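You operate a simulated robot arm through the tools that you are given. There is no shell and no other tool. Be economical: measure what you need, move in short steps, check, and stop when the job is done.

You are at the controls of a simulated two-armed robot. One attempt, no reset.

JOB
Fetch white sensor box 26 from the blue case, holding its lid up.
Fine: one hand on the lid's grip; box on the grey table; both latches fastened again.

The check looks at the end state, three seconds after you hand in, the way a careful person would. Anything else that was tipped, shoved, dropped, spilled or broken makes it a failure. Lids that push on must go on centred and level and be pressed home; caps that screw on are set level and turned clockwise until they are tight.

ROBOT AND FRAMES
Two 7-joint arms with two-finger grippers on one trunk, on a base that drives. Base frame: it is fixed to the floor where the robot stands at the start and does not move with it; the origin is under the middle of the robot, x ahead of it, y to its left, z up. Readings come in cm, degrees, newtons and seconds.
The left shoulder is at the start at [3.3, 17.5, 127.8], the right one opposite. With the tool pointing down near the work surface each hand reaches from about 10 to 82 cm from the robot's upright axis, wherever it stands, measured 20 degrees to its own side. Places, roughly: blue case lid [60, -20, 90]; left blue case latch [50, -10, 90]; right blue case latch [50, -40, 90]; top of the grey table [70, 20, 80]. Payload 2.94 kg a hand.
Tool frame (each hand has its own): the origin (TCP) lies between the finger pads and is the grasp point; the fingertips stand 3 cm ahead of it; z points along the fingers, y is the line along which they close. Largest opening 13.8 cm; the body of the gripper starts 10.9 cm behind the TCP.
Orientation is told as [roll, pitch, yaw] about the base's x, y, z axes, in that order, counted from this pose: with the fingers straight down and closing along the base's y, the tool's x points along the base's -x, its y along +y and its z along -z.

CONTROLS
- The arms move only by the tool jog_arm. It takes "left_deltas", "right_deltas" or both (then of equal length, played together; a hand with none holds still); each is text: rows parted by semicolons, each of 7 numbers parted by spaces: the finger opening in cm, from 0 to 13.8, then the shift along the base's x, y, z in units of 250 mm (1.0 is 250 mm), then the turn, a rotation vector about the base's x, y, z in units of 90 degrees (1.0 is 90 degrees). In form: claw tx ty tz rx ry rz; .... A call has 1 to 12 rows; each row is the pose to reach, as a shift and turn from the pose commanded when the call began. A call with a number of a shift or a turn outside -1 to 1 is refused whole. A row lasts 0.2 s, in which the tool goes at most 5 cm and 8.6 degrees; a call with a longer step from one row to the next is refused whole, and so is a gripper value outside its range. A pose out of reach is approached as far as the arm can. The call stops where the force on the tool passes 50 N (or 10 N more than at its start, if that is more) or the arm is blocked; 0.2 s more then pass. The fingers move at their own pace and stop on an object; they squeeze with about 30 N. The grip force told is the motor's: it shows also when the fingers shut on nothing. Time passes only in rows, and 0.2 s behind the last, so rows that repeat a pose let the fingers close. It gives the time, the measured TCP pose, the force on the tool (base axes), the opening and the grip force at its end, in the units of the frame above (readings bear some noise), with the torque about the TCP (base axes, N m) and any sound that the robot's microphone picked up.
- Cameras (640 x 400 px; columns grow to the right, rows downward): "scene" is now at [7.75, -1.52, 175.31]; the picture's right is [-0.35, -0.94, 0.00], its down [-0.69, 0.26, -0.68] and it looks along [0.63, -0.24, -0.74] (base axes); focal length 287 px, centre (320, 200). "left" rides on the left gripper at [7.1, -1.9, -14.6] in its tool frame; the picture's right is [0.26, 0.97, 0.00], its down [-0.85, 0.23, -0.48] and it looks along [-0.46, 0.13, 0.88] (tool axes); focal length 280 px, centre (320, 200). "right" rides on the right gripper at [7.1, 1.9, -14.6] in its tool frame; the picture's right is [-0.26, 0.96, 0.00], its down [-0.85, -0.23, -0.48] and it looks along [-0.46, -0.12, 0.88] (tool axes); focal length 280 px, centre (320, 200). There is no depth. A picture from a camera that has moved, and an enlarged one, comes with that camera's place and axes in the base frame and with its lens. The place of the scene camera against the robot may be out by one fixed shift of up to 1.8 cm in any direction.
- get_image(camera): a new picture of that camera. The clock stands still meanwhile.
- slide_trunk(by): slides the trunk up (or, below 0, down) by that many cm; the arms and the scene camera ride with it, the base frame stays. It gives what a move gives, with no picture.
- steer(legs): drives the robot by 1 to 6 legs, each [ahead, turn to the left] in cm and degrees, along the robot's own axes; the way and the turn of a leg run together, so that a leg with both is an arc; at most 150 cm and 180 degrees a leg. The arms and the cameras ride along, it lands a little off, and it stops where it bumps. It gives what a move gives.
- aim_head(pan, tilt): turns the head with the scene camera to pan (to the left, within 120 degrees either way) and tilt (down, from -29 to 69), counted from straight ahead of the robot. It gives what a move gives.
- zoom(camera, box): a new picture of the part [left, top, right, bottom] of that camera's present view, enlarged. The clock stands still meanwhile.
- finish_job(): hands the job in; it is judged then, once.

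Go step by step. Nothing tells you exact positions but the pictures and the camera data: compare them with the known pose of the tool, close in by small moves and look again before you grip or let go. The budget is 120 turns and 100 pictures, counting those below and the enlarged ones. Unless the task says otherwise, let go and move clear before handing in, and close with one line.

The tools are called after "Call:" by a JSON object that holds its "fn" and its "kwargs". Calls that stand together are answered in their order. jog_arm: Moves the arms, as the interface text tells. Its arguments: {"type":"object","properties":{"left_deltas":{"type":"string"},"right_deltas":{"type":"string"}},"required":[]} The other tools are called the same way: slide_trunk (by) slides the trunk up or down; steer (legs) drives the base; aim_head (pan, tilt) turns the head that bears the scene camera; get_image (camera) takes a picture; zoom (camera, box) takes an enlarged picture of a part of a camera's view; finish_job () hands the job in.

At the start:

```text
time: 0.0
left_position: [50.45, 7.79, 129.71]
left_tool_rot: [-0.1, 0.0, 0.1]
left_ft_force: [0.3, -0.5, 0.1]
left_ft_torque: [-0.03, -0.02, 0.01]
left_width: 13.78
left_gripper_force: 0.1
right_position: [48.23, -51.45, 128.87]
right_tool_rot: [-0.2, -0.1, 0.2]
right_ft_force: [0.4, 1.3, -0.2]
right_ft_torque: [-0.02, -0.01, -0.02]
right_width: 13.79
right_gripper_force: 0.1
trunk travel left (down, up): [-45.0, 28.4]
robot x, y, heading: [0.04, -0.17, -0.1]
head pan, tilt: [-20.6, 47.5]
```

scene: 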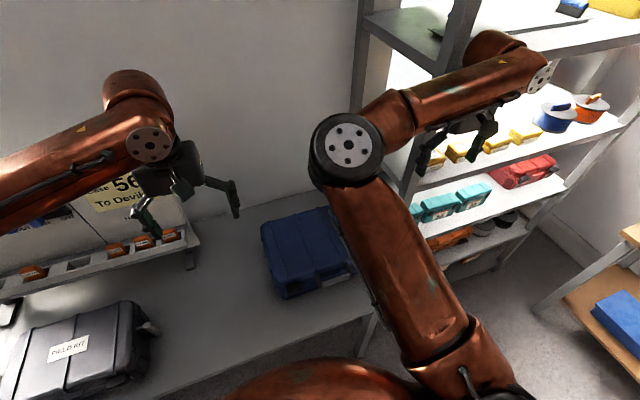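
right: 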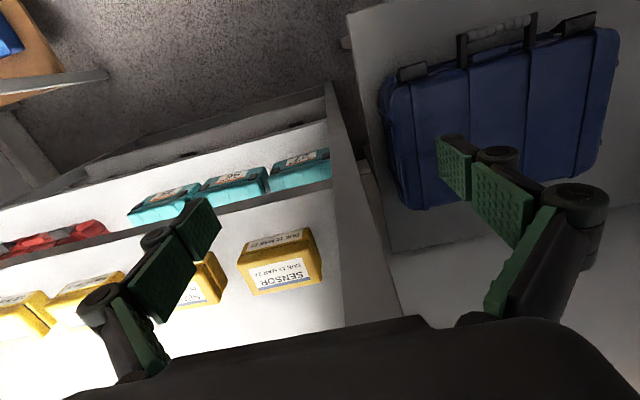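
left: 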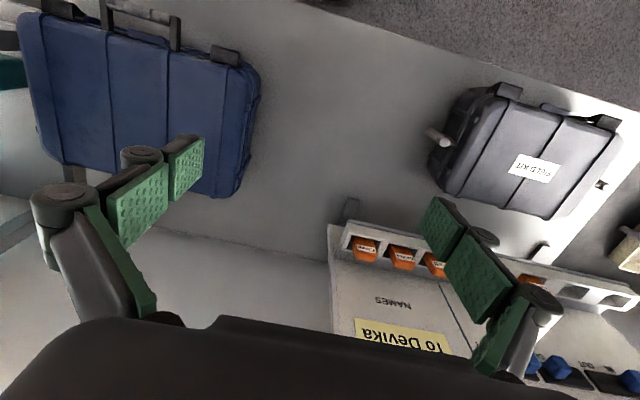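

I see a blue case on the grey table with its latches and handle facing the robot, and a grey field kit to the left. I'll look closer at the case before moving.

Call:
{"fn": "zoom", "kwargs": {"camera": "right", "box": [340, 0, 640, 220]}}

Call:
{"fn": "zoom", "kwargs": {"camera": "left", "box": [0, 0, 300, 220]}}

Call:
{"fn": "zoom", "kwargs": {"camera": "scene", "box": [220, 180, 420, 320]}}

```text
1.82 times, centred on (490, 110) of right
camera zoom: at [41.25, -49.35, 143.36], right [0.26, 0.97, 0.0], down [0.85, -0.23, 0.48], along [0.46, -0.13, -0.88], focal length 510 px, centre (11, 364)
```

zoom: 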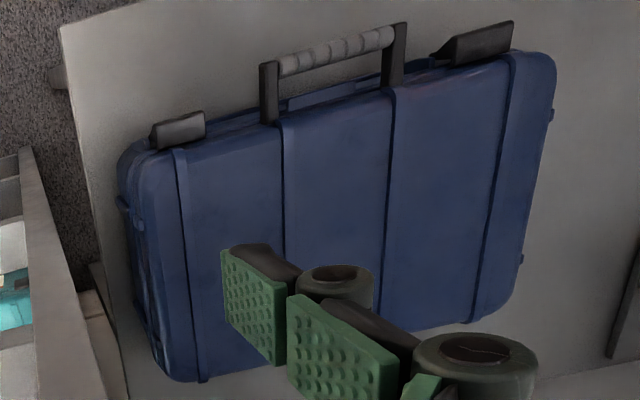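

```text
1.82 times, centred on (150, 110) of left
camera zoom: at [43.52, 5.89, 144.19], right [-0.26, 0.96, 0.0], down [0.85, 0.23, 0.47], along [0.46, 0.12, -0.88], focal length 510 px, centre (629, 364)
```

zoom: 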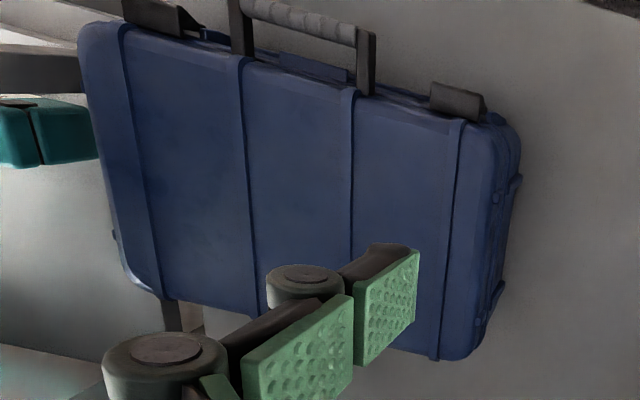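

```text
2.86 times, centred on (320, 250) of scene
camera zoom: at [7.75, -1.52, 175.31], right [-0.35, -0.94, 0.0], down [-0.69, 0.26, -0.68], along [0.63, -0.24, -0.74], focal length 819 px, centre (320, 57)
```

zoom: 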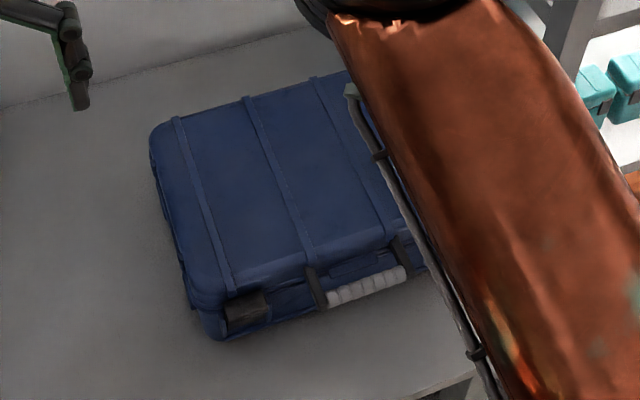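

Triangulating gives the left latch at about [48.8,-9.3,91], the right latch at about [48.7,-35.4,91] and the handle grip at about [45.5,-22.3,92.6]. I'll bring both hands back and down so their cameras see the case front.

Call:
{"fn": "jog_arm", "kwargs": {"left_deltas": "6 -0.12 -0.08 -0.1 0 0 0;6 -0.24 -0.16 -0.2 0 0 0;6 -0.36 -0.24 -0.3 0 0 0;6 -0.48 -0.32 -0.4 0 0 0;6 -0.6 -0.4 -0.5 0 0 0;6 -0.72 -0.48 -0.6 0 0 0;6 -0.78 -0.52 -0.75 0 0 0;6 -0.8 -0.54 -0.92 0 0 0", "right_deltas": "6 -0.1 0.07 -0.1 0 0 0;6 -0.2 0.14 -0.2 0 0 0;6 -0.3 0.21 -0.3 0 0 0;6 -0.4 0.28 -0.4 0 0 0;6 -0.5 0.35 -0.5 0 0 0;6 -0.6 0.42 -0.6 0 0 0;6 -0.7 0.46 -0.75 0 0 0;6 -0.72 0.48 -0.92 0 0 0"}}

Call:
{"fn": "get_image", "kwargs": {"camera": "left"}}

Call:
{"fn": "get_image", "kwargs": {"camera": "right"}}

Call:
{"fn": "get_image", "kwargs": {"camera": "scene"}}

```text
time: 1.0
left_position: [39.34, 0.74, 119.54]
left_tool_rot: [0.6, 0.0, 1.5]
left_ft_force: [-2.3, 6.4, -0.8]
left_ft_torque: [-0.97, -0.39, -0.14]
left_width: 6.0
left_gripper_force: 0.0
right_position: [38.35, -44.63, 118.98]
right_tool_rot: [0.0, -0.2, -0.2]
right_ft_force: [0.1, 0.3, -0.5]
right_ft_torque: [0.01, -0.04, 0.02]
right_width: 6.04
right_gripper_force: 0.1
trunk travel left (down, up): [-45.0, 28.4]
robot x, y, heading: [0.18, -0.46, 0.2]
head pan, tilt: [-20.6, 47.5]
stopped in row 5 (left hand): the force on the tool passed its limit at 100 N (the readings are from after the stop); the commanded pose is now the measured one
```

```text
93 pictures are left
camera left: at [32.45, -1.49, 134.0], right [-0.29, 0.96, 0.01], down [0.84, 0.25, 0.48], along [0.46, 0.15, -0.88], focal length 280 px, centre (320, 200)
```

left: 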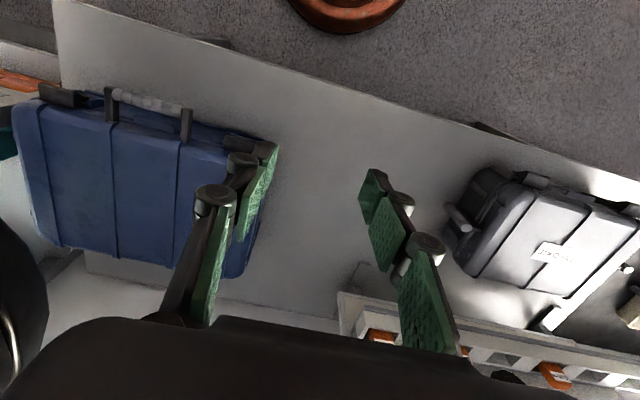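

```text
92 pictures are left
camera right: at [31.31, -42.63, 133.47], right [0.27, 0.96, 0.0], down [0.85, -0.23, 0.48], along [0.46, -0.13, -0.88], focal length 280 px, centre (320, 200)
```

right: 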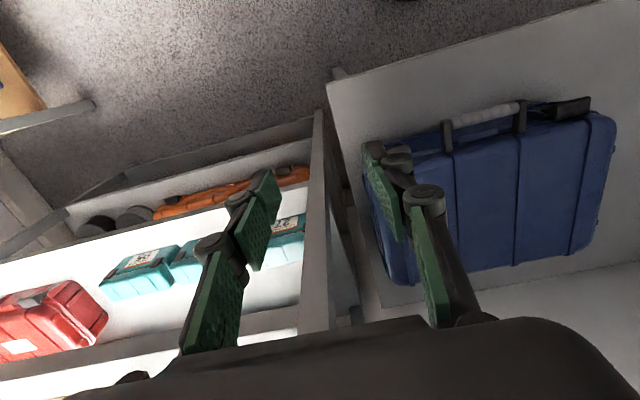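

```text
91 pictures are left
camera scene: at [7.79, -1.54, 175.31], right [-0.35, -0.94, 0.0], down [-0.69, 0.26, -0.67], along [0.63, -0.24, -0.74], focal length 287 px, centre (320, 200)
```

scene: 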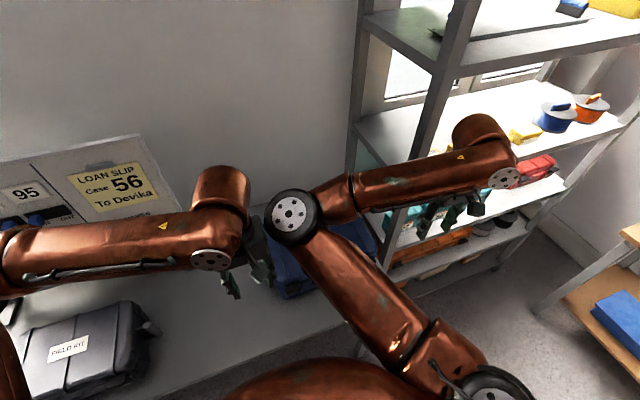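

The left wrist touched the right elbow, which points inward. I'll back the left hand out to the left and then check how things stand.

Call:
{"fn": "jog_arm", "kwargs": {"left_deltas": "6 0.05 0.16 0.02 0 0 0;6 0.08 0.34 0.04 0 0 0;6 0.1 0.5 0.04 0 0 0;6 0.1 0.66 0.04 0 0 0;6 0.1 0.66 0.04 0 0 0"}}

Call:
{"fn": "aim_head", "kwargs": {"pan": -20, "tilt": 60}}

Call:
{"fn": "get_image", "kwargs": {"camera": "scene"}}

```text
time: 2.2
left_position: [42.0, 17.3, 120.38]
left_tool_rot: [0.7, 0.2, 1.4]
left_ft_force: [-0.5, -0.8, 0.6]
left_ft_torque: [0.04, 0.01, 0.03]
left_width: 6.02
left_gripper_force: 0.0
right_position: [38.48, -44.73, 118.85]
right_tool_rot: [0.1, -0.2, -0.2]
right_ft_force: [0.6, -0.7, 0.0]
right_ft_torque: [0.03, 0.03, 0.0]
right_width: 5.98
right_gripper_force: 0.1
trunk travel left (down, up): [-45.0, 28.4]
robot x, y, heading: [-0.23, -0.23, -0.1]
head pan, tilt: [-20.6, 47.5]
```

```text
time: 3.0
left_position: [41.99, 17.34, 120.36]
left_tool_rot: [0.7, 0.0, 1.6]
left_ft_force: [0.5, 0.2, -0.5]
left_ft_torque: [0.02, -0.01, -0.04]
left_width: 6.0
left_gripper_force: 0.1
right_position: [38.32, -44.51, 118.87]
right_tool_rot: [0.0, -0.1, -0.3]
right_ft_force: [0.7, -0.7, 0.7]
right_ft_torque: [-0.05, 0.02, -0.03]
right_width: 5.99
right_gripper_force: 0.2
trunk travel left (down, up): [-45.0, 28.4]
robot x, y, heading: [-0.29, 0.07, 0.1]
head pan, tilt: [-20.0, 60.0]
```

```text
90 pictures are left
camera scene: at [6.58, -0.93, 173.72], right [-0.34, -0.94, 0.0], down [-0.81, 0.3, -0.5], along [0.47, -0.17, -0.87], focal length 287 px, centre (320, 200)
```

scene: 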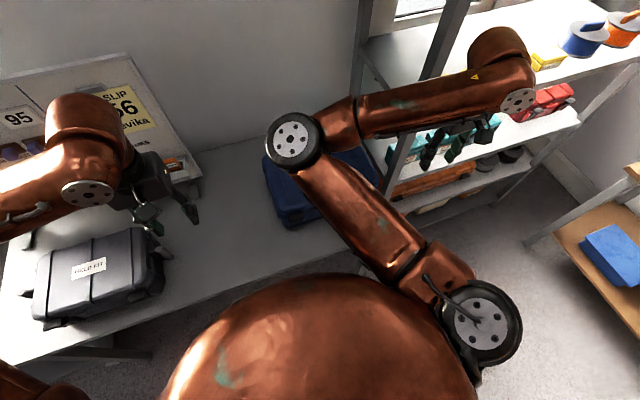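

Standing further right and back would give both arms room, since the case centre is at y≈-22. I'll turn left, reverse, and turn back, keeping the hands high.

Call:
{"fn": "steer", "kwargs": {"legs": [[0, 40], [-28, 0], [0, -40]]}}

Call:
{"fn": "get_image", "kwargs": {"camera": "scene"}}

```text
time: 8.7
left_position: [20.96, -1.02, 120.5]
left_tool_rot: [0.6, -0.1, 0.8]
left_ft_force: [-0.6, 0.6, 0.3]
left_ft_torque: [0.01, 0.0, 0.01]
left_width: 6.01
left_gripper_force: 0.1
right_position: [16.38, -62.95, 118.96]
right_tool_rot: [0.0, -0.1, -1.0]
right_ft_force: [-0.5, 0.1, 0.5]
right_ft_torque: [-0.01, -0.02, -0.02]
right_width: 5.99
right_gripper_force: 0.1
trunk travel left (down, up): [-45.0, 28.4]
robot x, y, heading: [-21.54, -18.24, -0.4]
head pan, tilt: [-20.0, 60.0]
```

```text
89 pictures are left
camera scene: at [-14.76, -18.93, 173.72], right [-0.35, -0.94, 0.0], down [-0.81, 0.31, -0.5], along [0.47, -0.18, -0.87], focal length 287 px, centre (320, 200)
```

scene: 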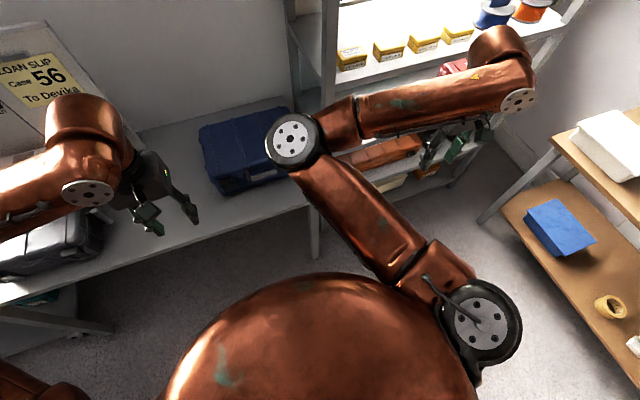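

The right arm gets more room here. I'll move the right hand in front of the case's right part to look at its front, and watch where the elbow goes.

Call:
{"fn": "jog_arm", "kwargs": {"right_deltas": "6 0.08 0.1 -0.1 0 0 0;6 0.16 0.2 -0.2 0 0 0;6 0.24 0.3 -0.3 0 0 0;6 0.32 0.4 -0.4 0 0 0;6 0.4 0.5 -0.5 0 0 0;6 0.5 0.6 -0.6 0 0 0;6 0.6 0.7 -0.7 0 0 0;6 0.6 0.7 -0.7 0 0 0"}}

Call:
{"fn": "get_image", "kwargs": {"camera": "scene"}}

Call:
{"fn": "get_image", "kwargs": {"camera": "right"}}

```text
time: 10.5
left_position: [20.85, -1.13, 120.44]
left_tool_rot: [0.7, 0.0, 0.6]
left_ft_force: [-0.4, -0.1, -0.2]
left_ft_torque: [0.0, -0.01, -0.02]
left_width: 6.0
left_gripper_force: 0.0
right_position: [34.39, -49.24, 101.86]
right_tool_rot: [0.0, -0.1, -1.0]
right_ft_force: [-0.4, 0.4, 0.5]
right_ft_torque: [0.02, -0.07, 0.03]
right_width: 5.98
right_gripper_force: 0.0
right hand out of reach, approached as far as the arm can: row 4, 5, 6, 7, 8
trunk travel left (down, up): [-45.0, 28.4]
robot x, y, heading: [-21.1, -17.93, -0.5]
head pan, tilt: [-20.0, 60.0]
```

```text
88 pictures are left
camera scene: at [-14.85, -18.89, 173.73], right [-0.35, -0.94, 0.0], down [-0.81, 0.31, -0.5], along [0.47, -0.18, -0.87], focal length 287 px, centre (320, 200)
```

scene: 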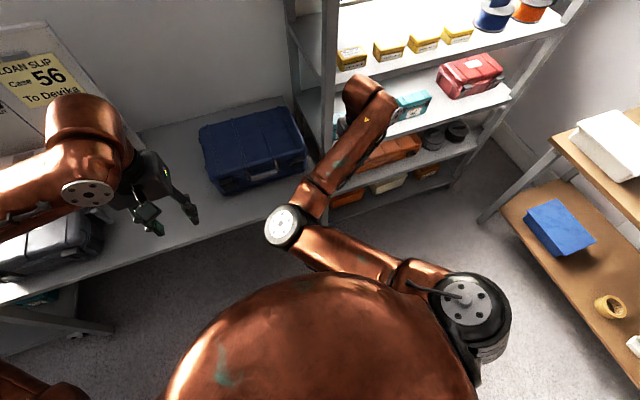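

```text
87 pictures are left
camera right: at [27.21, -47.06, 116.38], right [0.28, 0.96, 0.0], down [0.84, -0.24, 0.48], along [0.46, -0.13, -0.88], focal length 280 px, centre (320, 200)
```

right: 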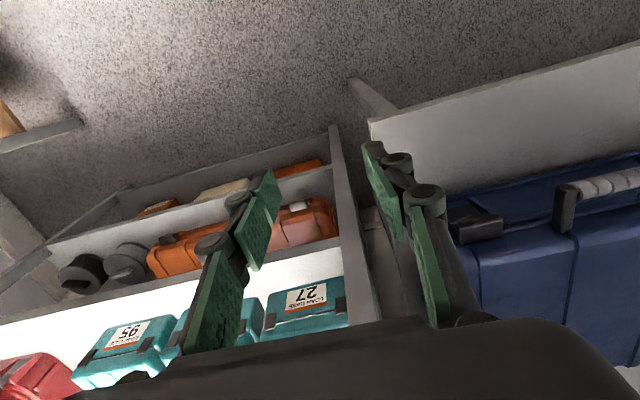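

The right arm swung its elbow low but reports out of reach, maybe a joint limit. I'll test small moves to the left and forward.

Call:
{"fn": "jog_arm", "kwargs": {"right_deltas": "6 0.08 0.1 0 0 0 0;6 0.16 0.2 0 0 0 0;6 0.16 0.36 0 0 0 0;6 0.16 0.36 0 0 0 0"}}

Call:
{"fn": "get_image", "kwargs": {"camera": "scene"}}

Call:
{"fn": "get_image", "kwargs": {"camera": "right"}}

```text
time: 11.5
left_position: [20.84, -1.08, 120.34]
left_tool_rot: [0.6, 0.0, 0.8]
left_ft_force: [-0.5, -0.6, 0.3]
left_ft_torque: [0.03, 0.03, 0.0]
left_width: 6.04
left_gripper_force: 0.1
right_position: [40.64, -41.82, 101.68]
right_tool_rot: [0.0, -0.2, -1.1]
right_ft_force: [0.5, -0.4, 0.7]
right_ft_torque: [0.01, -0.01, -0.04]
right_width: 6.03
right_gripper_force: 0.1
right hand out of reach, approached as far as the arm can: row 1, 2, 3, 4
trunk travel left (down, up): [-45.0, 28.4]
robot x, y, heading: [-21.1, -17.93, -0.7]
head pan, tilt: [-20.0, 60.0]
```

```text
86 pictures are left
camera scene: at [-14.81, -18.97, 173.72], right [-0.35, -0.94, 0.0], down [-0.81, 0.31, -0.5], along [0.47, -0.18, -0.87], focal length 287 px, centre (320, 200)
```

scene: 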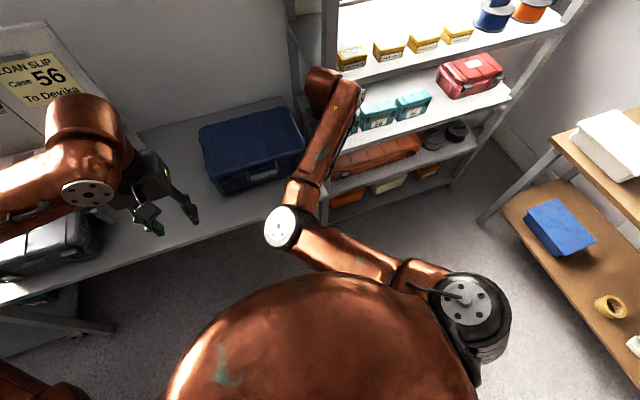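

```text
85 pictures are left
camera right: at [33.68, -39.66, 116.25], right [0.28, 0.96, 0.0], down [0.84, -0.25, 0.48], along [0.46, -0.13, -0.88], focal length 280 px, centre (320, 200)
```

right: 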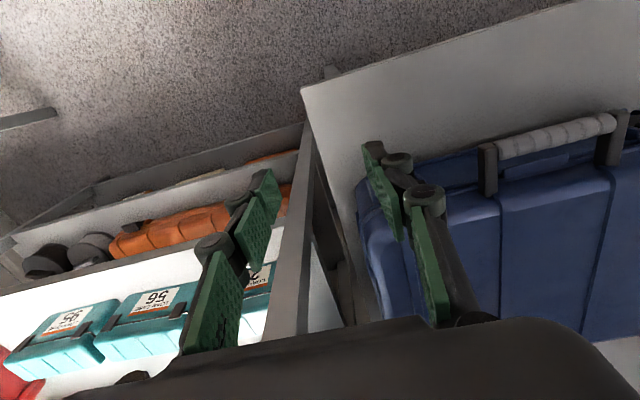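

The scene camera now sees the case clear of the arms. I'll zoom on it.

Call:
{"fn": "zoom", "kwargs": {"camera": "scene", "box": [190, 95, 320, 205]}}

Call:
{"fn": "zoom", "kwargs": {"camera": "right", "box": [340, 90, 640, 280]}}

```text
3.64 times, centred on (255, 150) of scene
camera zoom: at [-14.81, -18.97, 173.72], right [-0.35, -0.94, 0.0], down [-0.81, 0.31, -0.5], along [0.47, -0.18, -0.87], focal length 1042 px, centre (556, 382)
```

zoom: 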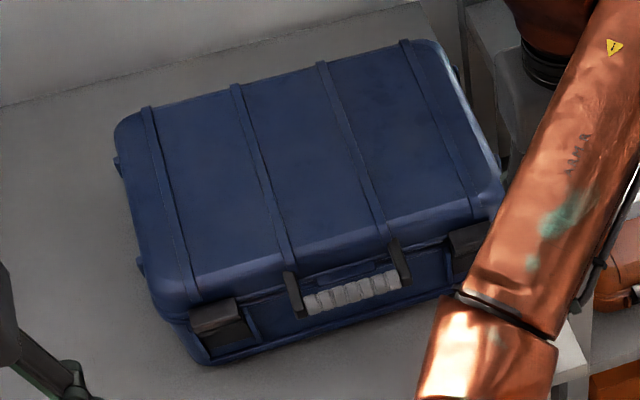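

```text
2.11 times, centred on (490, 185) of right
camera zoom: at [33.68, -39.66, 116.25], right [0.28, 0.96, 0.0], down [0.84, -0.25, 0.48], along [0.46, -0.13, -0.88], focal length 590 px, centre (-38, 232)
```

zoom: 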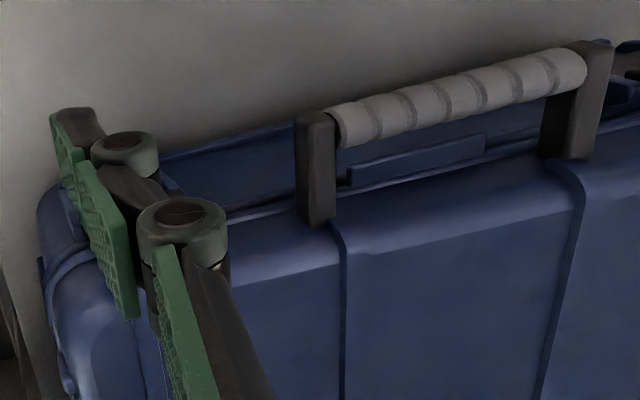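

The grip is carried by the lid and stands about 3 cm in front of it, and the latch plates sit on the front face. I'll bring the left hand low in front of the left latch, tilted forward, for a level look.

Call:
{"fn": "jog_arm", "kwargs": {"left_deltas": "6 0.05 0.02 -0.12 0 -0.05 0;6 0.12 0.04 -0.24 0 -0.1 0;6 0.2 0.04 -0.36 0 -0.15 0;6 0.28 0.04 -0.48 0 -0.2 0;6 0.36 0.04 -0.6 0 -0.25 0;6 0.44 0.04 -0.72 0 -0.3 0;6 0.52 0.04 -0.84 0 -0.333 0;6 0.58 0.04 -0.92 0 -0.333 0;6 0.58 0.04 -0.92 0 -0.333 0"}}

Call:
{"fn": "get_image", "kwargs": {"camera": "left"}}

Call:
{"fn": "get_image", "kwargs": {"camera": "scene"}}

```text
time: 13.5
left_position: [35.46, -0.24, 97.35]
left_tool_rot: [0.1, -30.0, 0.9]
left_ft_force: [0.8, 0.5, -0.1]
left_ft_torque: [0.02, 0.02, 0.01]
left_width: 6.02
left_gripper_force: 0.0
right_position: [40.74, -41.77, 101.84]
right_tool_rot: [0.0, -0.2, -1.0]
right_ft_force: [0.0, 0.0, 0.1]
right_ft_torque: [0.02, -0.02, -0.01]
right_width: 6.0
right_gripper_force: 0.0
trunk travel left (down, up): [-45.0, 28.4]
robot x, y, heading: [-21.56, -17.71, -0.7]
head pan, tilt: [-20.0, 60.0]
```

```text
82 pictures are left
camera left: at [22.17, -2.34, 106.38], right [-0.24, 0.96, -0.13], down [0.49, 0.24, 0.84], along [0.84, 0.14, -0.53], focal length 280 px, centre (320, 200)
```

left: 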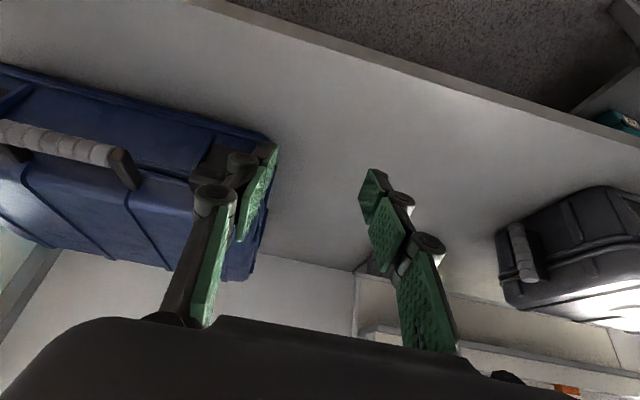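

```text
81 pictures are left
camera scene: at [-14.8, -18.9, 173.72], right [-0.35, -0.94, 0.0], down [-0.81, 0.31, -0.5], along [0.47, -0.18, -0.87], focal length 287 px, centre (320, 200)
```

scene: 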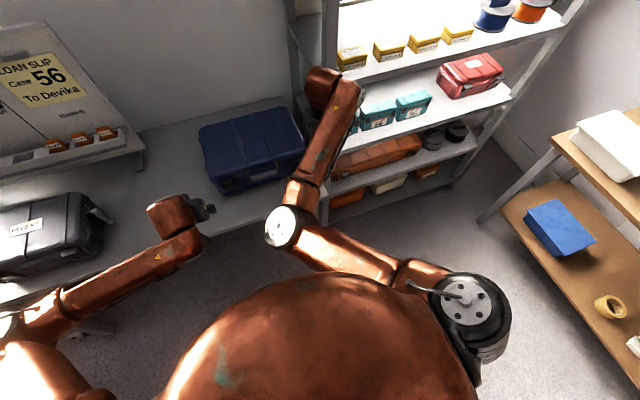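

The left finger hides the latch, so I'll shift the hand right until the latch is between the fingers.

Call:
{"fn": "jog_arm", "kwargs": {"left_deltas": "6 0 -0.18 0 0 0 0;6 0 -0.34 -0.08 0 0 0;6 0 -0.34 -0.08 0 0 0"}}

Call:
{"fn": "get_image", "kwargs": {"camera": "left"}}

Call:
{"fn": "zoom", "kwargs": {"camera": "left", "box": [180, 80, 440, 280]}}

```text
time: 14.3
left_position: [35.57, -8.6, 95.37]
left_tool_rot: [0.2, -29.9, 0.9]
left_ft_force: [0.1, -0.2, -0.1]
left_ft_torque: [-0.03, 0.01, -0.02]
left_width: 6.03
left_gripper_force: 0.1
right_position: [40.65, -41.77, 101.84]
right_tool_rot: [0.0, -0.2, -1.0]
right_ft_force: [-0.5, 1.1, -0.2]
right_ft_torque: [0.0, 0.0, -0.01]
right_width: 6.01
right_gripper_force: 0.0
trunk travel left (down, up): [-45.0, 28.4]
robot x, y, heading: [-21.53, -17.77, -1.0]
head pan, tilt: [-20.0, 60.0]
```

```text
80 pictures are left
camera left: at [22.29, -10.68, 104.36], right [-0.24, 0.96, -0.13], down [0.49, 0.24, 0.84], along [0.83, 0.14, -0.53], focal length 280 px, centre (320, 200)
```

left: 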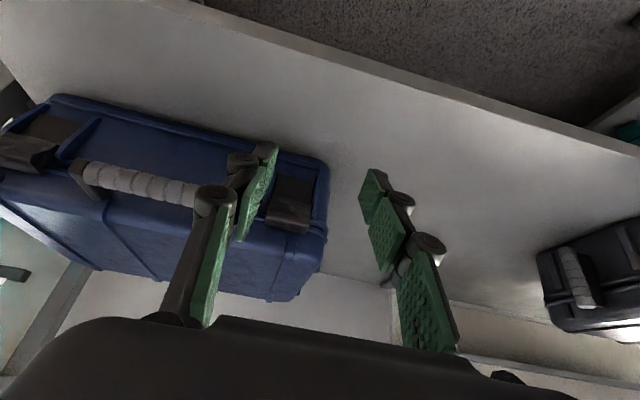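

```text
2.00 times, centred on (310, 180) of left
camera zoom: at [22.29, -10.68, 104.36], right [-0.24, 0.96, -0.13], down [0.49, 0.24, 0.84], along [0.83, 0.14, -0.53], focal length 561 px, centre (340, 240)
```

zoom: 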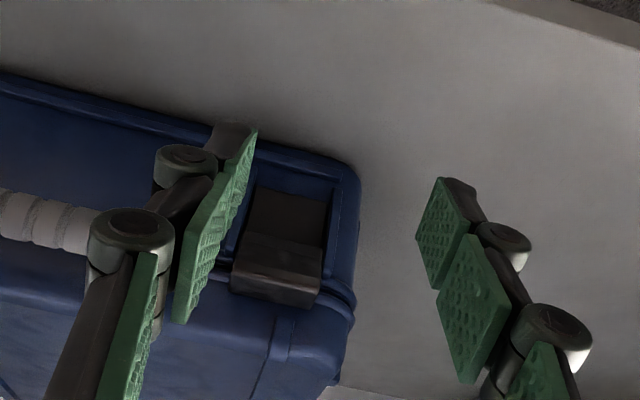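

Upside down in this view, the latch shows a protruding upper block with a flat plate below it. I'll zoom on the far (right) latch and the handle for the profile.

Call:
{"fn": "zoom", "kwargs": {"camera": "left", "box": [0, 90, 130, 190]}}

Call:
{"fn": "zoom", "kwargs": {"camera": "left", "box": [250, 140, 340, 240]}}

```text
4.00 times, centred on (65, 140) of left
camera zoom: at [22.29, -10.68, 104.36], right [-0.24, 0.96, -0.13], down [0.49, 0.24, 0.84], along [0.83, 0.14, -0.53], focal length 1122 px, centre (1340, 440)
```

zoom: 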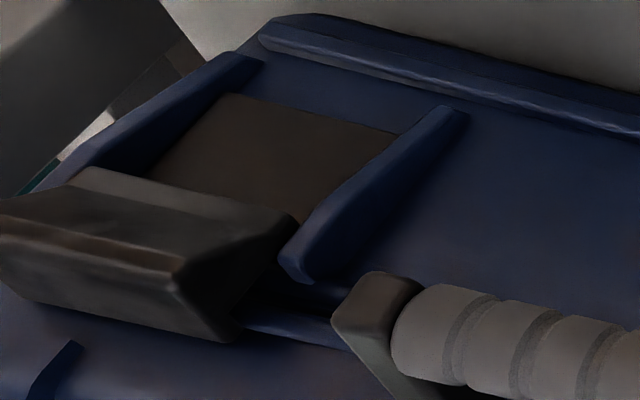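

```text
4.00 times, centred on (295, 190) of left
camera zoom: at [22.29, -10.68, 104.36], right [-0.24, 0.96, -0.13], down [0.49, 0.24, 0.84], along [0.83, 0.14, -0.53], focal length 1122 px, centre (420, 240)
```

zoom: 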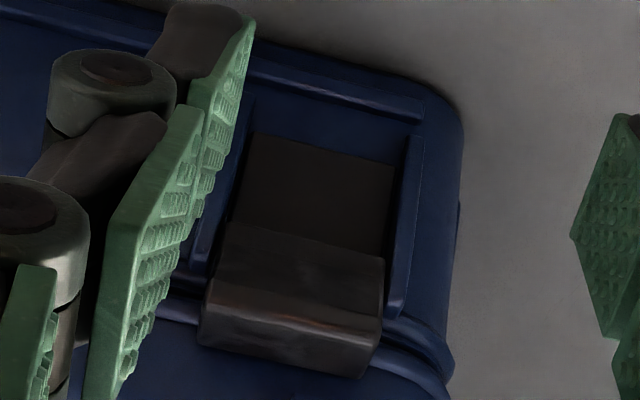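

The latch is an L-shaped lever: a plate hinged near z≈85 between ribs and a wedge hook over the lid edge, about y -11.6 to -7.0 with its ridge near [48.7,·,90.8]. I'll tilt the left hand to 60° and line up to pinch the wedge's sides from the front.

Call:
{"fn": "jog_arm", "kwargs": {"left_deltas": "8 0 0 0.03 0 -0.08 0;8 0.01 -0.01 0.06 0 -0.16 0;8 0.02 -0.02 0.08 0 -0.24 0;8 0.03 -0.03 0.1 0 -0.333 0;8 0.03 -0.03 0.1 0 -0.333 -0.01;8 0.03 -0.03 0.1 0 -0.333 -0.01"}}

Call:
{"fn": "get_image", "kwargs": {"camera": "left"}}

Call:
{"fn": "get_image", "kwargs": {"camera": "scene"}}

```text
time: 15.7
left_position: [36.19, -9.31, 97.83]
left_tool_rot: [-0.3, -59.9, 0.2]
left_ft_force: [-0.3, 0.1, -1.0]
left_ft_torque: [-0.02, 0.03, 0.0]
left_width: 8.01
left_gripper_force: 0.1
right_position: [40.68, -41.77, 101.82]
right_tool_rot: [0.0, -0.2, -1.0]
right_ft_force: [0.0, -0.8, 0.0]
right_ft_torque: [0.03, -0.06, 0.02]
right_width: 5.98
right_gripper_force: 0.0
trunk travel left (down, up): [-45.0, 28.4]
robot x, y, heading: [-21.43, -17.67, -0.9]
head pan, tilt: [-20.0, 60.0]
```

```text
76 pictures are left
camera left: at [20.12, -11.17, 99.09], right [-0.13, 0.96, -0.23], down [0.01, 0.23, 0.97], along [0.99, 0.12, -0.04], focal length 280 px, centre (320, 200)
```

left: 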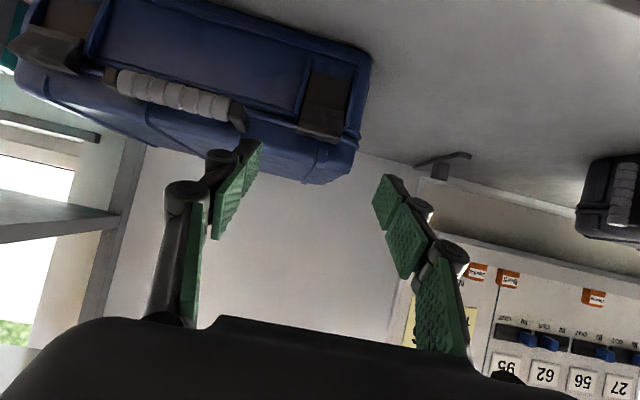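

```text
75 pictures are left
camera scene: at [-14.78, -18.93, 173.72], right [-0.35, -0.94, 0.0], down [-0.81, 0.31, -0.5], along [0.47, -0.18, -0.87], focal length 287 px, centre (320, 200)
```

scene: 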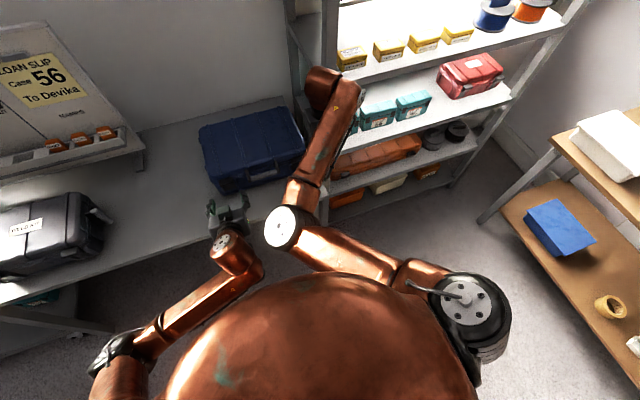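

The left hand lines up with the latch from the front. I'll advance along the fingers most of the way and check.

Call:
{"fn": "jog_arm", "kwargs": {"left_deltas": "8 0.12 0 -0.06 0 0 0;8 0.24 0 -0.12 0 0 0;8 0.32 0 -0.16 0 0 0;8 0.32 0 -0.16 0 0 0"}}

Call:
{"fn": "zoom", "kwargs": {"camera": "left", "box": [120, 60, 440, 260]}}

Call:
{"fn": "zoom", "kwargs": {"camera": "scene", "box": [190, 130, 300, 230]}}

```text
time: 16.7
left_position: [44.24, -9.27, 94.01]
left_tool_rot: [-0.2, -59.9, 0.2]
left_ft_force: [-0.2, 0.2, -0.9]
left_ft_torque: [0.04, 0.01, -0.03]
left_width: 7.99
left_gripper_force: 0.1
right_position: [40.7, -41.71, 101.75]
right_tool_rot: [0.0, -0.2, -1.0]
right_ft_force: [0.1, 1.0, 0.1]
right_ft_torque: [0.0, -0.03, -0.01]
right_width: 6.0
right_gripper_force: 0.0
trunk travel left (down, up): [-45.0, 28.4]
robot x, y, heading: [-21.06, -17.97, -0.7]
head pan, tilt: [-20.0, 60.0]
```

```text
2.00 times, centred on (280, 160) of left
camera zoom: at [28.13, -11.17, 95.17], right [-0.13, 0.96, -0.23], down [0.01, 0.23, 0.97], along [0.99, 0.13, -0.04], focal length 561 px, centre (400, 280)
```

zoom: 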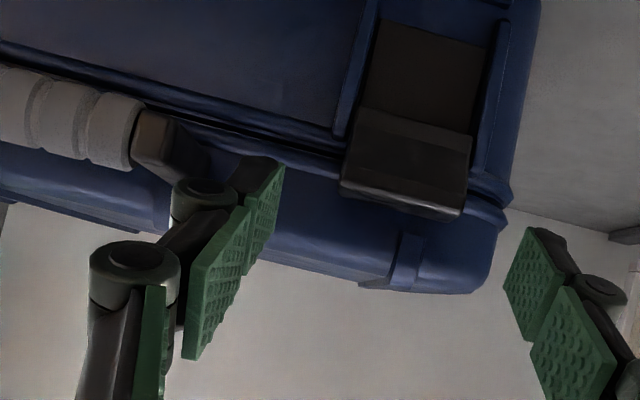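

```text
4.00 times, centred on (245, 180) of scene
camera zoom: at [-14.8, -18.9, 173.72], right [-0.35, -0.94, 0.0], down [-0.81, 0.31, -0.5], along [0.47, -0.18, -0.87], focal length 1147 px, centre (620, 280)
```

zoom: 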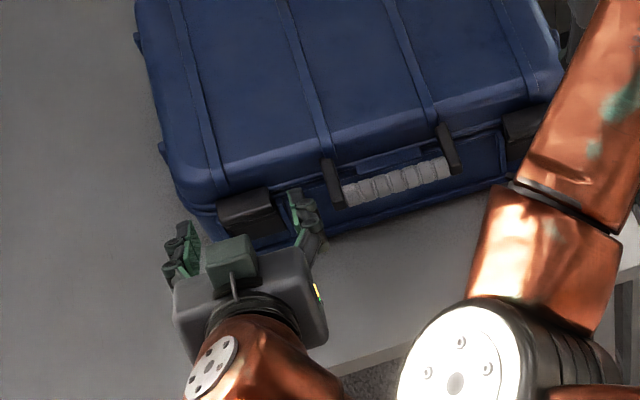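

The fingers straddle the latch, whose centre is at y≈-9.1 with the ridge at z≈91.4. I'll advance the last 2.5 cm, then close.

Call:
{"fn": "jog_arm", "kwargs": {"left_deltas": "8 0.04 0.006 -0.02 0 0 0;8 0.07 0.006 -0.035 0 0 0;8 0.1 0.006 -0.05 0 0 0;8 0.1 0.006 -0.05 0 0 0"}}

Call:
{"fn": "zoom", "kwargs": {"camera": "left", "box": [200, 60, 440, 240]}}

```text
time: 17.7
left_position: [46.55, -9.05, 92.8]
left_tool_rot: [-0.1, -59.9, 0.2]
left_ft_force: [-0.1, -0.4, -0.1]
left_ft_torque: [0.0, 0.0, 0.0]
left_width: 8.0
left_gripper_force: 0.1
right_position: [40.77, -41.71, 101.67]
right_tool_rot: [0.0, -0.3, -1.0]
right_ft_force: [0.5, -0.2, 0.2]
right_ft_torque: [-0.04, 0.0, -0.03]
right_width: 5.99
right_gripper_force: 0.0
trunk travel left (down, up): [-45.0, 28.4]
robot x, y, heading: [-21.56, -17.99, -0.7]
head pan, tilt: [-20.0, 60.0]
```

```text
2.22 times, centred on (320, 150) of left
camera zoom: at [30.55, -10.98, 93.88], right [-0.13, 0.96, -0.23], down [0.01, 0.23, 0.97], along [0.99, 0.13, -0.04], focal length 623 px, centre (320, 311)
```

zoom: 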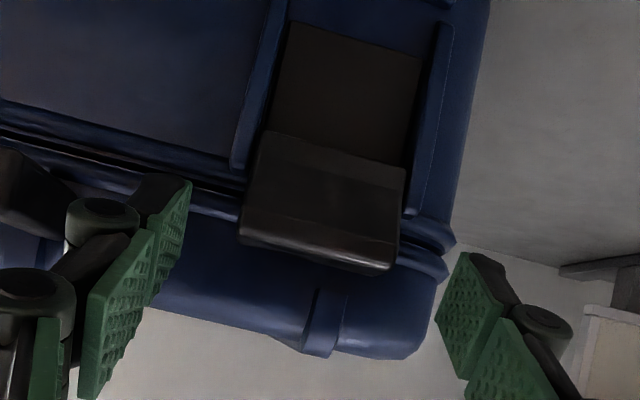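

The fingers sit either side of the wedge. Closing.

Call:
{"fn": "jog_arm", "kwargs": {"left_deltas": "6 0 0 0 0 0 0;5 0 0 0 0 0 0;3 0 0 0 0 0 0;3 0 0 0 0 0 0"}}

Call:
{"fn": "zoom", "kwargs": {"camera": "left", "box": [200, 60, 440, 240]}}

```text
time: 18.7
left_position: [46.53, -9.36, 92.74]
left_tool_rot: [-0.4, -59.9, 0.2]
left_ft_force: [1.3, -7.5, -1.6]
left_ft_torque: [-0.31, 0.05, -0.34]
left_width: 4.57
left_gripper_force: 39.5
right_position: [40.67, -41.96, 101.78]
right_tool_rot: [0.0, 0.0, -1.0]
right_ft_force: [0.2, -0.2, 0.4]
right_ft_torque: [0.01, 0.0, 0.01]
right_width: 5.99
right_gripper_force: 0.0
trunk travel left (down, up): [-45.0, 28.4]
robot x, y, heading: [-21.25, -17.68, -0.9]
head pan, tilt: [-20.0, 60.0]
```

```text
2.22 times, centred on (320, 150) of left
camera zoom: at [30.53, -11.18, 93.89], right [-0.13, 0.96, -0.23], down [0.01, 0.23, 0.97], along [0.99, 0.12, -0.04], focal length 623 px, centre (320, 311)
```

zoom: 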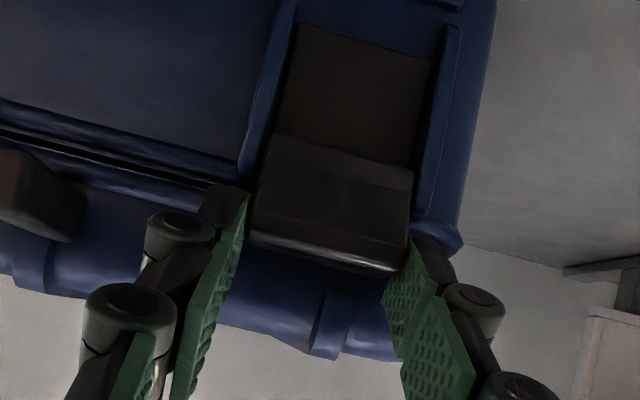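

The wedge is pinched at width 4.57. I'll pull it out along its arc about the bottom hinge, gently.

Call:
{"fn": "jog_arm", "kwargs": {"left_deltas": "3 -0.02 0 0 0 0 0;3 -0.045 0 -0.008 0 0 0;3 -0.068 0 -0.016 0 0 0;3 -0.1 0 -0.032 0 0 0;3 -0.128 0 -0.048 0 0 0;3 -0.128 0 -0.048 0 0 0"}}

Call:
{"fn": "zoom", "kwargs": {"camera": "left", "box": [200, 60, 440, 240]}}

```text
time: 20.1
left_position: [43.13, -9.19, 91.41]
left_tool_rot: [-0.1, -59.8, 0.0]
left_ft_force: [-1.4, -2.4, -0.5]
left_ft_torque: [0.08, -0.13, 0.13]
left_width: 2.49
left_gripper_force: 0.1
right_position: [40.53, -41.89, 101.8]
right_tool_rot: [-0.1, -0.2, -1.1]
right_ft_force: [0.0, -0.5, 1.0]
right_ft_torque: [0.04, -0.07, -0.01]
right_width: 6.0
right_gripper_force: 0.1
trunk travel left (down, up): [-45.0, 28.4]
robot x, y, heading: [-21.4, -17.57, -0.3]
head pan, tilt: [-20.0, 60.0]
```

```text
2.22 times, centred on (320, 150) of left
camera zoom: at [27.17, -10.99, 92.57], right [-0.13, 0.96, -0.23], down [0.02, 0.23, 0.97], along [0.99, 0.12, -0.05], focal length 623 px, centre (320, 311)
```

zoom: 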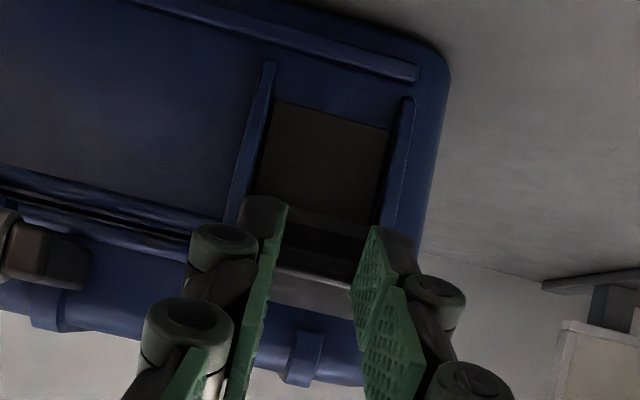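

The pinch slipped off at the tips, but the latch picture looks changed. I'll back the hand off to see the latch clearly.

Call:
{"fn": "jog_arm", "kwargs": {"left_deltas": "8 -0.05 0 0.06 0 0 0;8 -0.1 0.0 0.12 0 0 0;8 -0.15 0.0 0.16 0 0 0;8 -0.15 0 0.16 0 0 0"}}

Call:
{"fn": "zoom", "kwargs": {"camera": "left", "box": [220, 40, 400, 180]}}

Call:
{"fn": "zoom", "kwargs": {"camera": "scene", "box": [190, 130, 310, 220]}}

```text
time: 21.1
left_position: [39.73, -9.02, 95.42]
left_tool_rot: [-0.3, -59.9, 0.2]
left_ft_force: [0.4, 0.7, -0.7]
left_ft_torque: [0.0, 0.0, -0.01]
left_width: 7.99
left_gripper_force: 0.0
right_position: [40.78, -41.81, 101.79]
right_tool_rot: [0.0, -0.2, -1.0]
right_ft_force: [0.5, -0.8, -0.5]
right_ft_torque: [0.01, 0.03, 0.03]
right_width: 6.02
right_gripper_force: 0.1
trunk travel left (down, up): [-45.0, 28.4]
robot x, y, heading: [-21.45, -18.1, -0.8]
head pan, tilt: [-20.0, 60.0]
```

```text
2.86 times, centred on (310, 110) of left
camera zoom: at [23.61, -10.98, 96.57], right [-0.13, 0.96, -0.23], down [0.01, 0.23, 0.97], along [0.99, 0.13, -0.04], focal length 801 px, centre (349, 457)
```

zoom: 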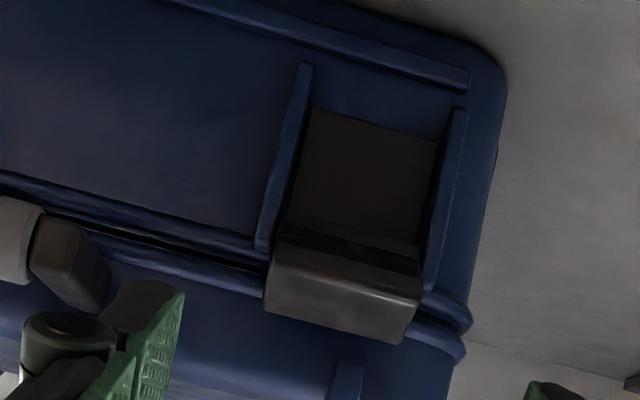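

```text
4.44 times, centred on (250, 175) of scene
camera zoom: at [-14.71, -18.92, 173.71], right [-0.35, -0.94, 0.0], down [-0.81, 0.31, -0.5], along [0.47, -0.18, -0.87], focal length 1274 px, centre (631, 311)
```

zoom: 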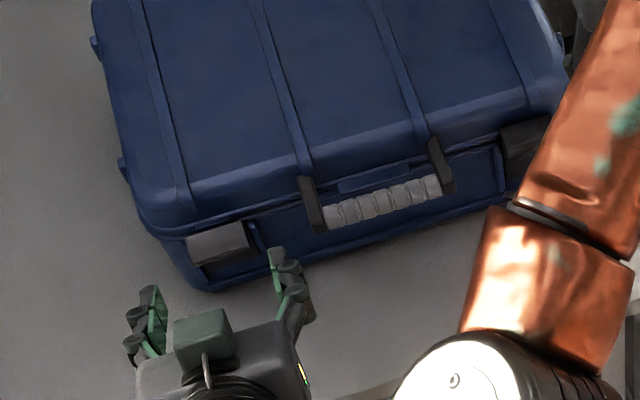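

The catch has partly turned: the wedge is a flap hinged at the lid, with its lip at the bottom now swung outward over the fixed plate. I'll close the fingers, come in under the lip and look before lifting it.

Call:
{"fn": "jog_arm", "kwargs": {"left_deltas": "0 0 0 -0.1 0 0 0;0 0.02 0 -0.2 0 0 0;0 0.08 0 -0.264 0 0 0;0 0.14 0 -0.264 0 0 0;0 0.18 0 -0.264 0 0 0;0 0.18 0 -0.264 0 0 0"}}

Call:
{"fn": "zoom", "kwargs": {"camera": "left", "box": [200, 40, 440, 220]}}

Call:
{"fn": "zoom", "kwargs": {"camera": "scene", "box": [190, 130, 310, 220]}}

```text
time: 22.5
left_position: [44.18, -9.21, 88.99]
left_tool_rot: [-0.3, -59.9, 0.2]
left_ft_force: [0.7, -0.2, 0.6]
left_ft_torque: [0.0, -0.04, 0.0]
left_width: 0.0
left_gripper_force: 28.8
right_position: [40.81, -41.71, 101.63]
right_tool_rot: [0.0, -0.2, -1.0]
right_ft_force: [0.5, -0.4, 0.6]
right_ft_torque: [-0.02, -0.03, 0.0]
right_width: 6.03
right_gripper_force: 0.1
trunk travel left (down, up): [-45.0, 28.4]
robot x, y, heading: [-20.88, -17.71, -0.9]
head pan, tilt: [-20.0, 60.0]
```

```text
2.22 times, centred on (320, 130) of left
camera zoom: at [28.03, -11.08, 90.02], right [-0.13, 0.96, -0.23], down [0.01, 0.23, 0.97], along [0.99, 0.13, -0.04], focal length 623 px, centre (320, 356)
```

zoom: 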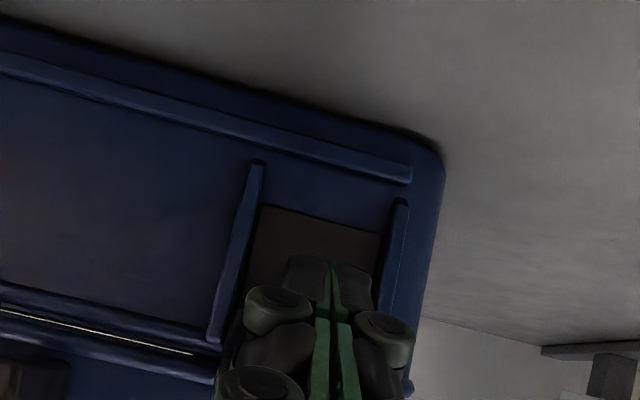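

```text
4.44 times, centred on (250, 175) of scene
camera zoom: at [-14.79, -18.96, 173.72], right [-0.35, -0.94, 0.0], down [-0.81, 0.31, -0.5], along [0.47, -0.18, -0.87], focal length 1274 px, centre (631, 311)
```

zoom: 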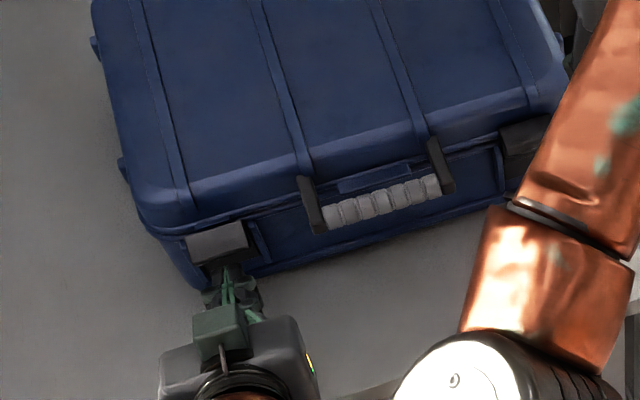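

The fingertips are just below the flap's lip. I'll nose in 1 cm and sweep up.

Call:
{"fn": "jog_arm", "kwargs": {"left_deltas": "0 0.045 0 0 0 0 0;0 0.045 0 0.04 0 0 0;0 0.04 0 0.08 0 0 0;0 0.035 0 0.12 0 0 0;0 0.035 0 0.16 0 0 0;0 0.035 0 0.2 0 0 0;0 0.055 0 0.24 0 0 0;0 0.08 0 0.27 0 0 0;0 0.11 0 0.3 0 0 0;0 0.14 0 0.32 0 0 0"}}

Call:
{"fn": "zoom", "kwargs": {"camera": "scene", "box": [190, 130, 310, 220]}}

Call:
{"fn": "zoom", "kwargs": {"camera": "left", "box": [200, 40, 440, 220]}}

```text
time: 24.7
left_position: [47.84, -8.57, 96.83]
left_tool_rot: [1.2, -59.9, -0.9]
left_ft_force: [-0.2, 0.2, 0.5]
left_ft_torque: [-0.02, -0.03, 0.0]
left_width: 0.0
left_gripper_force: 28.4
right_position: [40.76, -41.84, 101.82]
right_tool_rot: [0.0, -0.1, -1.1]
right_ft_force: [0.3, -0.3, -0.1]
right_ft_torque: [-0.01, 0.05, 0.0]
right_width: 6.01
right_gripper_force: 0.1
trunk travel left (down, up): [-45.0, 28.4]
robot x, y, heading: [-21.03, -18.06, -0.7]
head pan, tilt: [-20.0, 60.0]
```

```text
4.44 times, centred on (250, 175) of scene
camera zoom: at [-14.72, -18.98, 173.71], right [-0.35, -0.94, 0.0], down [-0.81, 0.31, -0.5], along [0.47, -0.18, -0.87], focal length 1274 px, centre (631, 311)
```

zoom: 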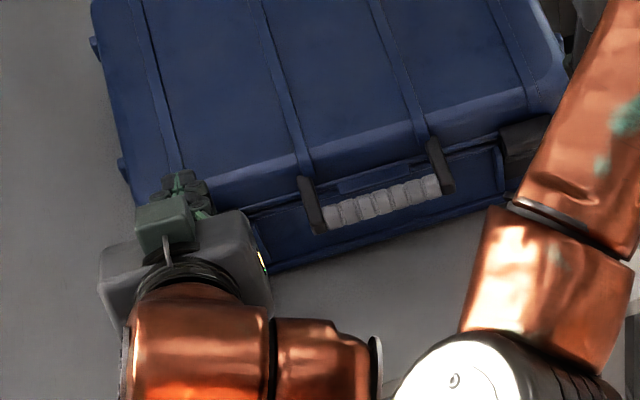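

```text
2.22 times, centred on (320, 130) of left
camera zoom: at [31.78, -10.5, 97.93], right [-0.13, 0.97, -0.22], down [0.01, 0.22, 0.98], along [0.99, 0.13, -0.04], focal length 623 px, centre (320, 356)
```

zoom: 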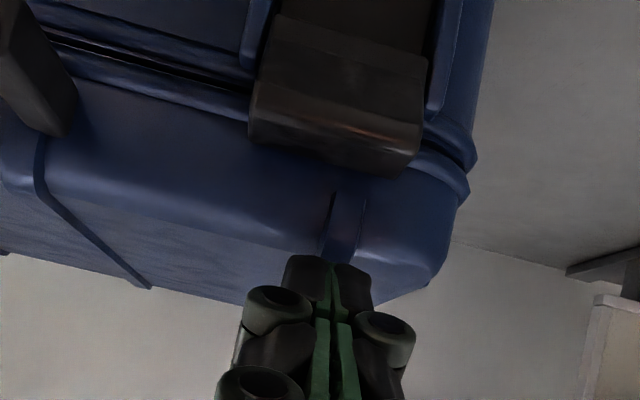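

The lift pushed the lever shut again, so the hinge is at the bottom after all and the top has to be pulled out and down. I'll reposition the open fingers around the wedge for a deeper pinch.

Call:
{"fn": "jog_arm", "kwargs": {"left_deltas": "4 -0.1 0 0 0 0 0;8 -0.15 -0.02 -0.05 0 0 0;8 -0.15 -0.027 -0.1 0 0 0;8 -0.15 -0.027 -0.1 0 0 0;8 -0.08 -0.027 -0.135 0 0 0;8 -0.03 -0.027 -0.16 0 0 0;8 -0.03 -0.027 -0.16 0 0 0"}}

Call:
{"fn": "zoom", "kwargs": {"camera": "left", "box": [200, 60, 440, 240]}}

```text
time: 26.5
left_position: [47.55, -4.39, 91.91]
left_tool_rot: [12.5, -59.8, -9.5]
left_ft_force: [-5.6, -2.1, 0.7]
left_ft_torque: [-0.07, -0.02, -0.15]
left_width: 9.19
left_gripper_force: 2.7
right_position: [40.64, -41.74, 101.68]
right_tool_rot: [0.0, -0.2, -1.0]
right_ft_force: [0.2, 0.1, -0.4]
right_ft_torque: [-0.04, 0.03, 0.03]
right_width: 6.04
right_gripper_force: 0.1
trunk travel left (down, up): [-45.0, 28.4]
robot x, y, heading: [-21.44, -17.93, -0.6]
head pan, tilt: [-20.0, 60.0]
stopped in row 7 (left hand): the arm was blocked; the commanded pose is now the measured one
```

```text
2.22 times, centred on (320, 150) of left
camera zoom: at [31.56, -6.76, 92.67], right [-0.15, 0.98, -0.12], down [0.0, 0.12, 0.99], along [0.99, 0.15, -0.02], focal length 623 px, centre (320, 311)
```

zoom: 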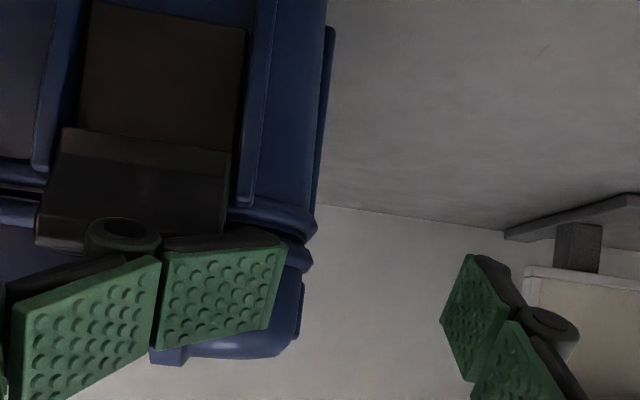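

The hand was deflected left — the arm is blocked by something. I'll look from the scene camera.

Call:
{"fn": "get_image", "kwargs": {"camera": "scene"}}

```text
62 pictures are left
camera scene: at [-14.75, -18.97, 173.71], right [-0.35, -0.94, 0.0], down [-0.81, 0.31, -0.5], along [0.47, -0.18, -0.87], focal length 287 px, centre (320, 200)
```

scene: 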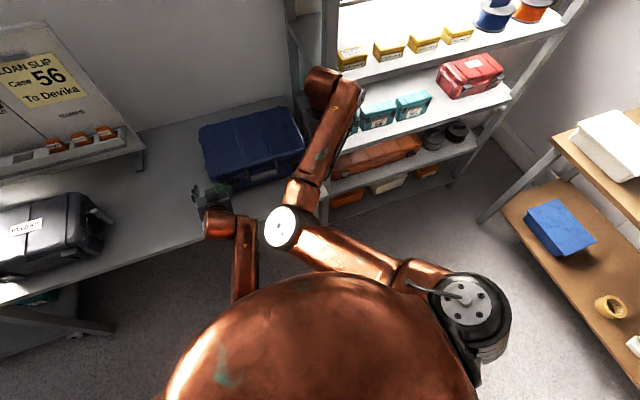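

The left forearm is up against the right elbow. I'll take the right arm back and out to its side first.

Call:
{"fn": "jog_arm", "kwargs": {"right_deltas": "6 0 -0.12 0 0 0 0;6 -0.05 -0.26 0.05 0 0 0;6 -0.12 -0.4 0.1 0 0 0;6 -0.2 -0.54 0.16 0 0 0;6 -0.28 -0.68 0.24 0 0 0;6 -0.36 -0.82 0.34 0 0 0;6 -0.44 -0.96 0.42 0 0 0;6 -0.44 -0.96 0.42 0 0 0"}}

Call:
{"fn": "get_image", "kwargs": {"camera": "scene"}}

```text
time: 28.3
left_position: [47.53, -4.5, 91.69]
left_tool_rot: [12.4, -59.7, -9.4]
left_ft_force: [-3.6, -1.7, 2.2]
left_ft_torque: [-0.05, 0.02, -0.07]
left_width: 9.14
left_gripper_force: 1.8
right_position: [29.78, -65.95, 112.38]
right_tool_rot: [0.0, -0.2, -0.9]
right_ft_force: [0.3, -0.2, 0.1]
right_ft_torque: [-0.06, -0.01, 0.01]
right_width: 5.99
right_gripper_force: 0.0
trunk travel left (down, up): [-45.0, 28.4]
robot x, y, heading: [-21.4, -17.89, -1.0]
head pan, tilt: [-20.0, 60.0]
```

```text
61 pictures are left
camera scene: at [-14.83, -18.92, 173.72], right [-0.35, -0.94, 0.0], down [-0.81, 0.31, -0.5], along [0.47, -0.18, -0.87], focal length 287 px, centre (320, 200)
```

scene: 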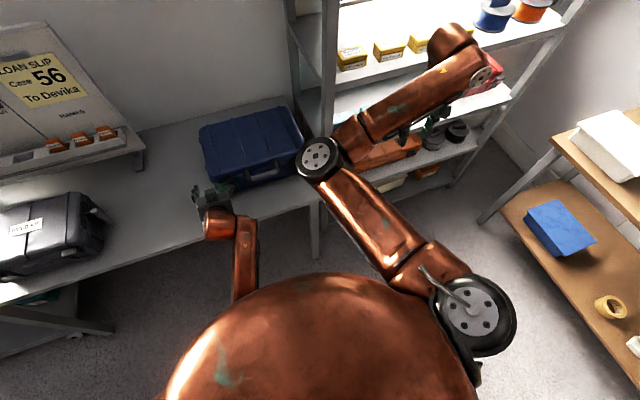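

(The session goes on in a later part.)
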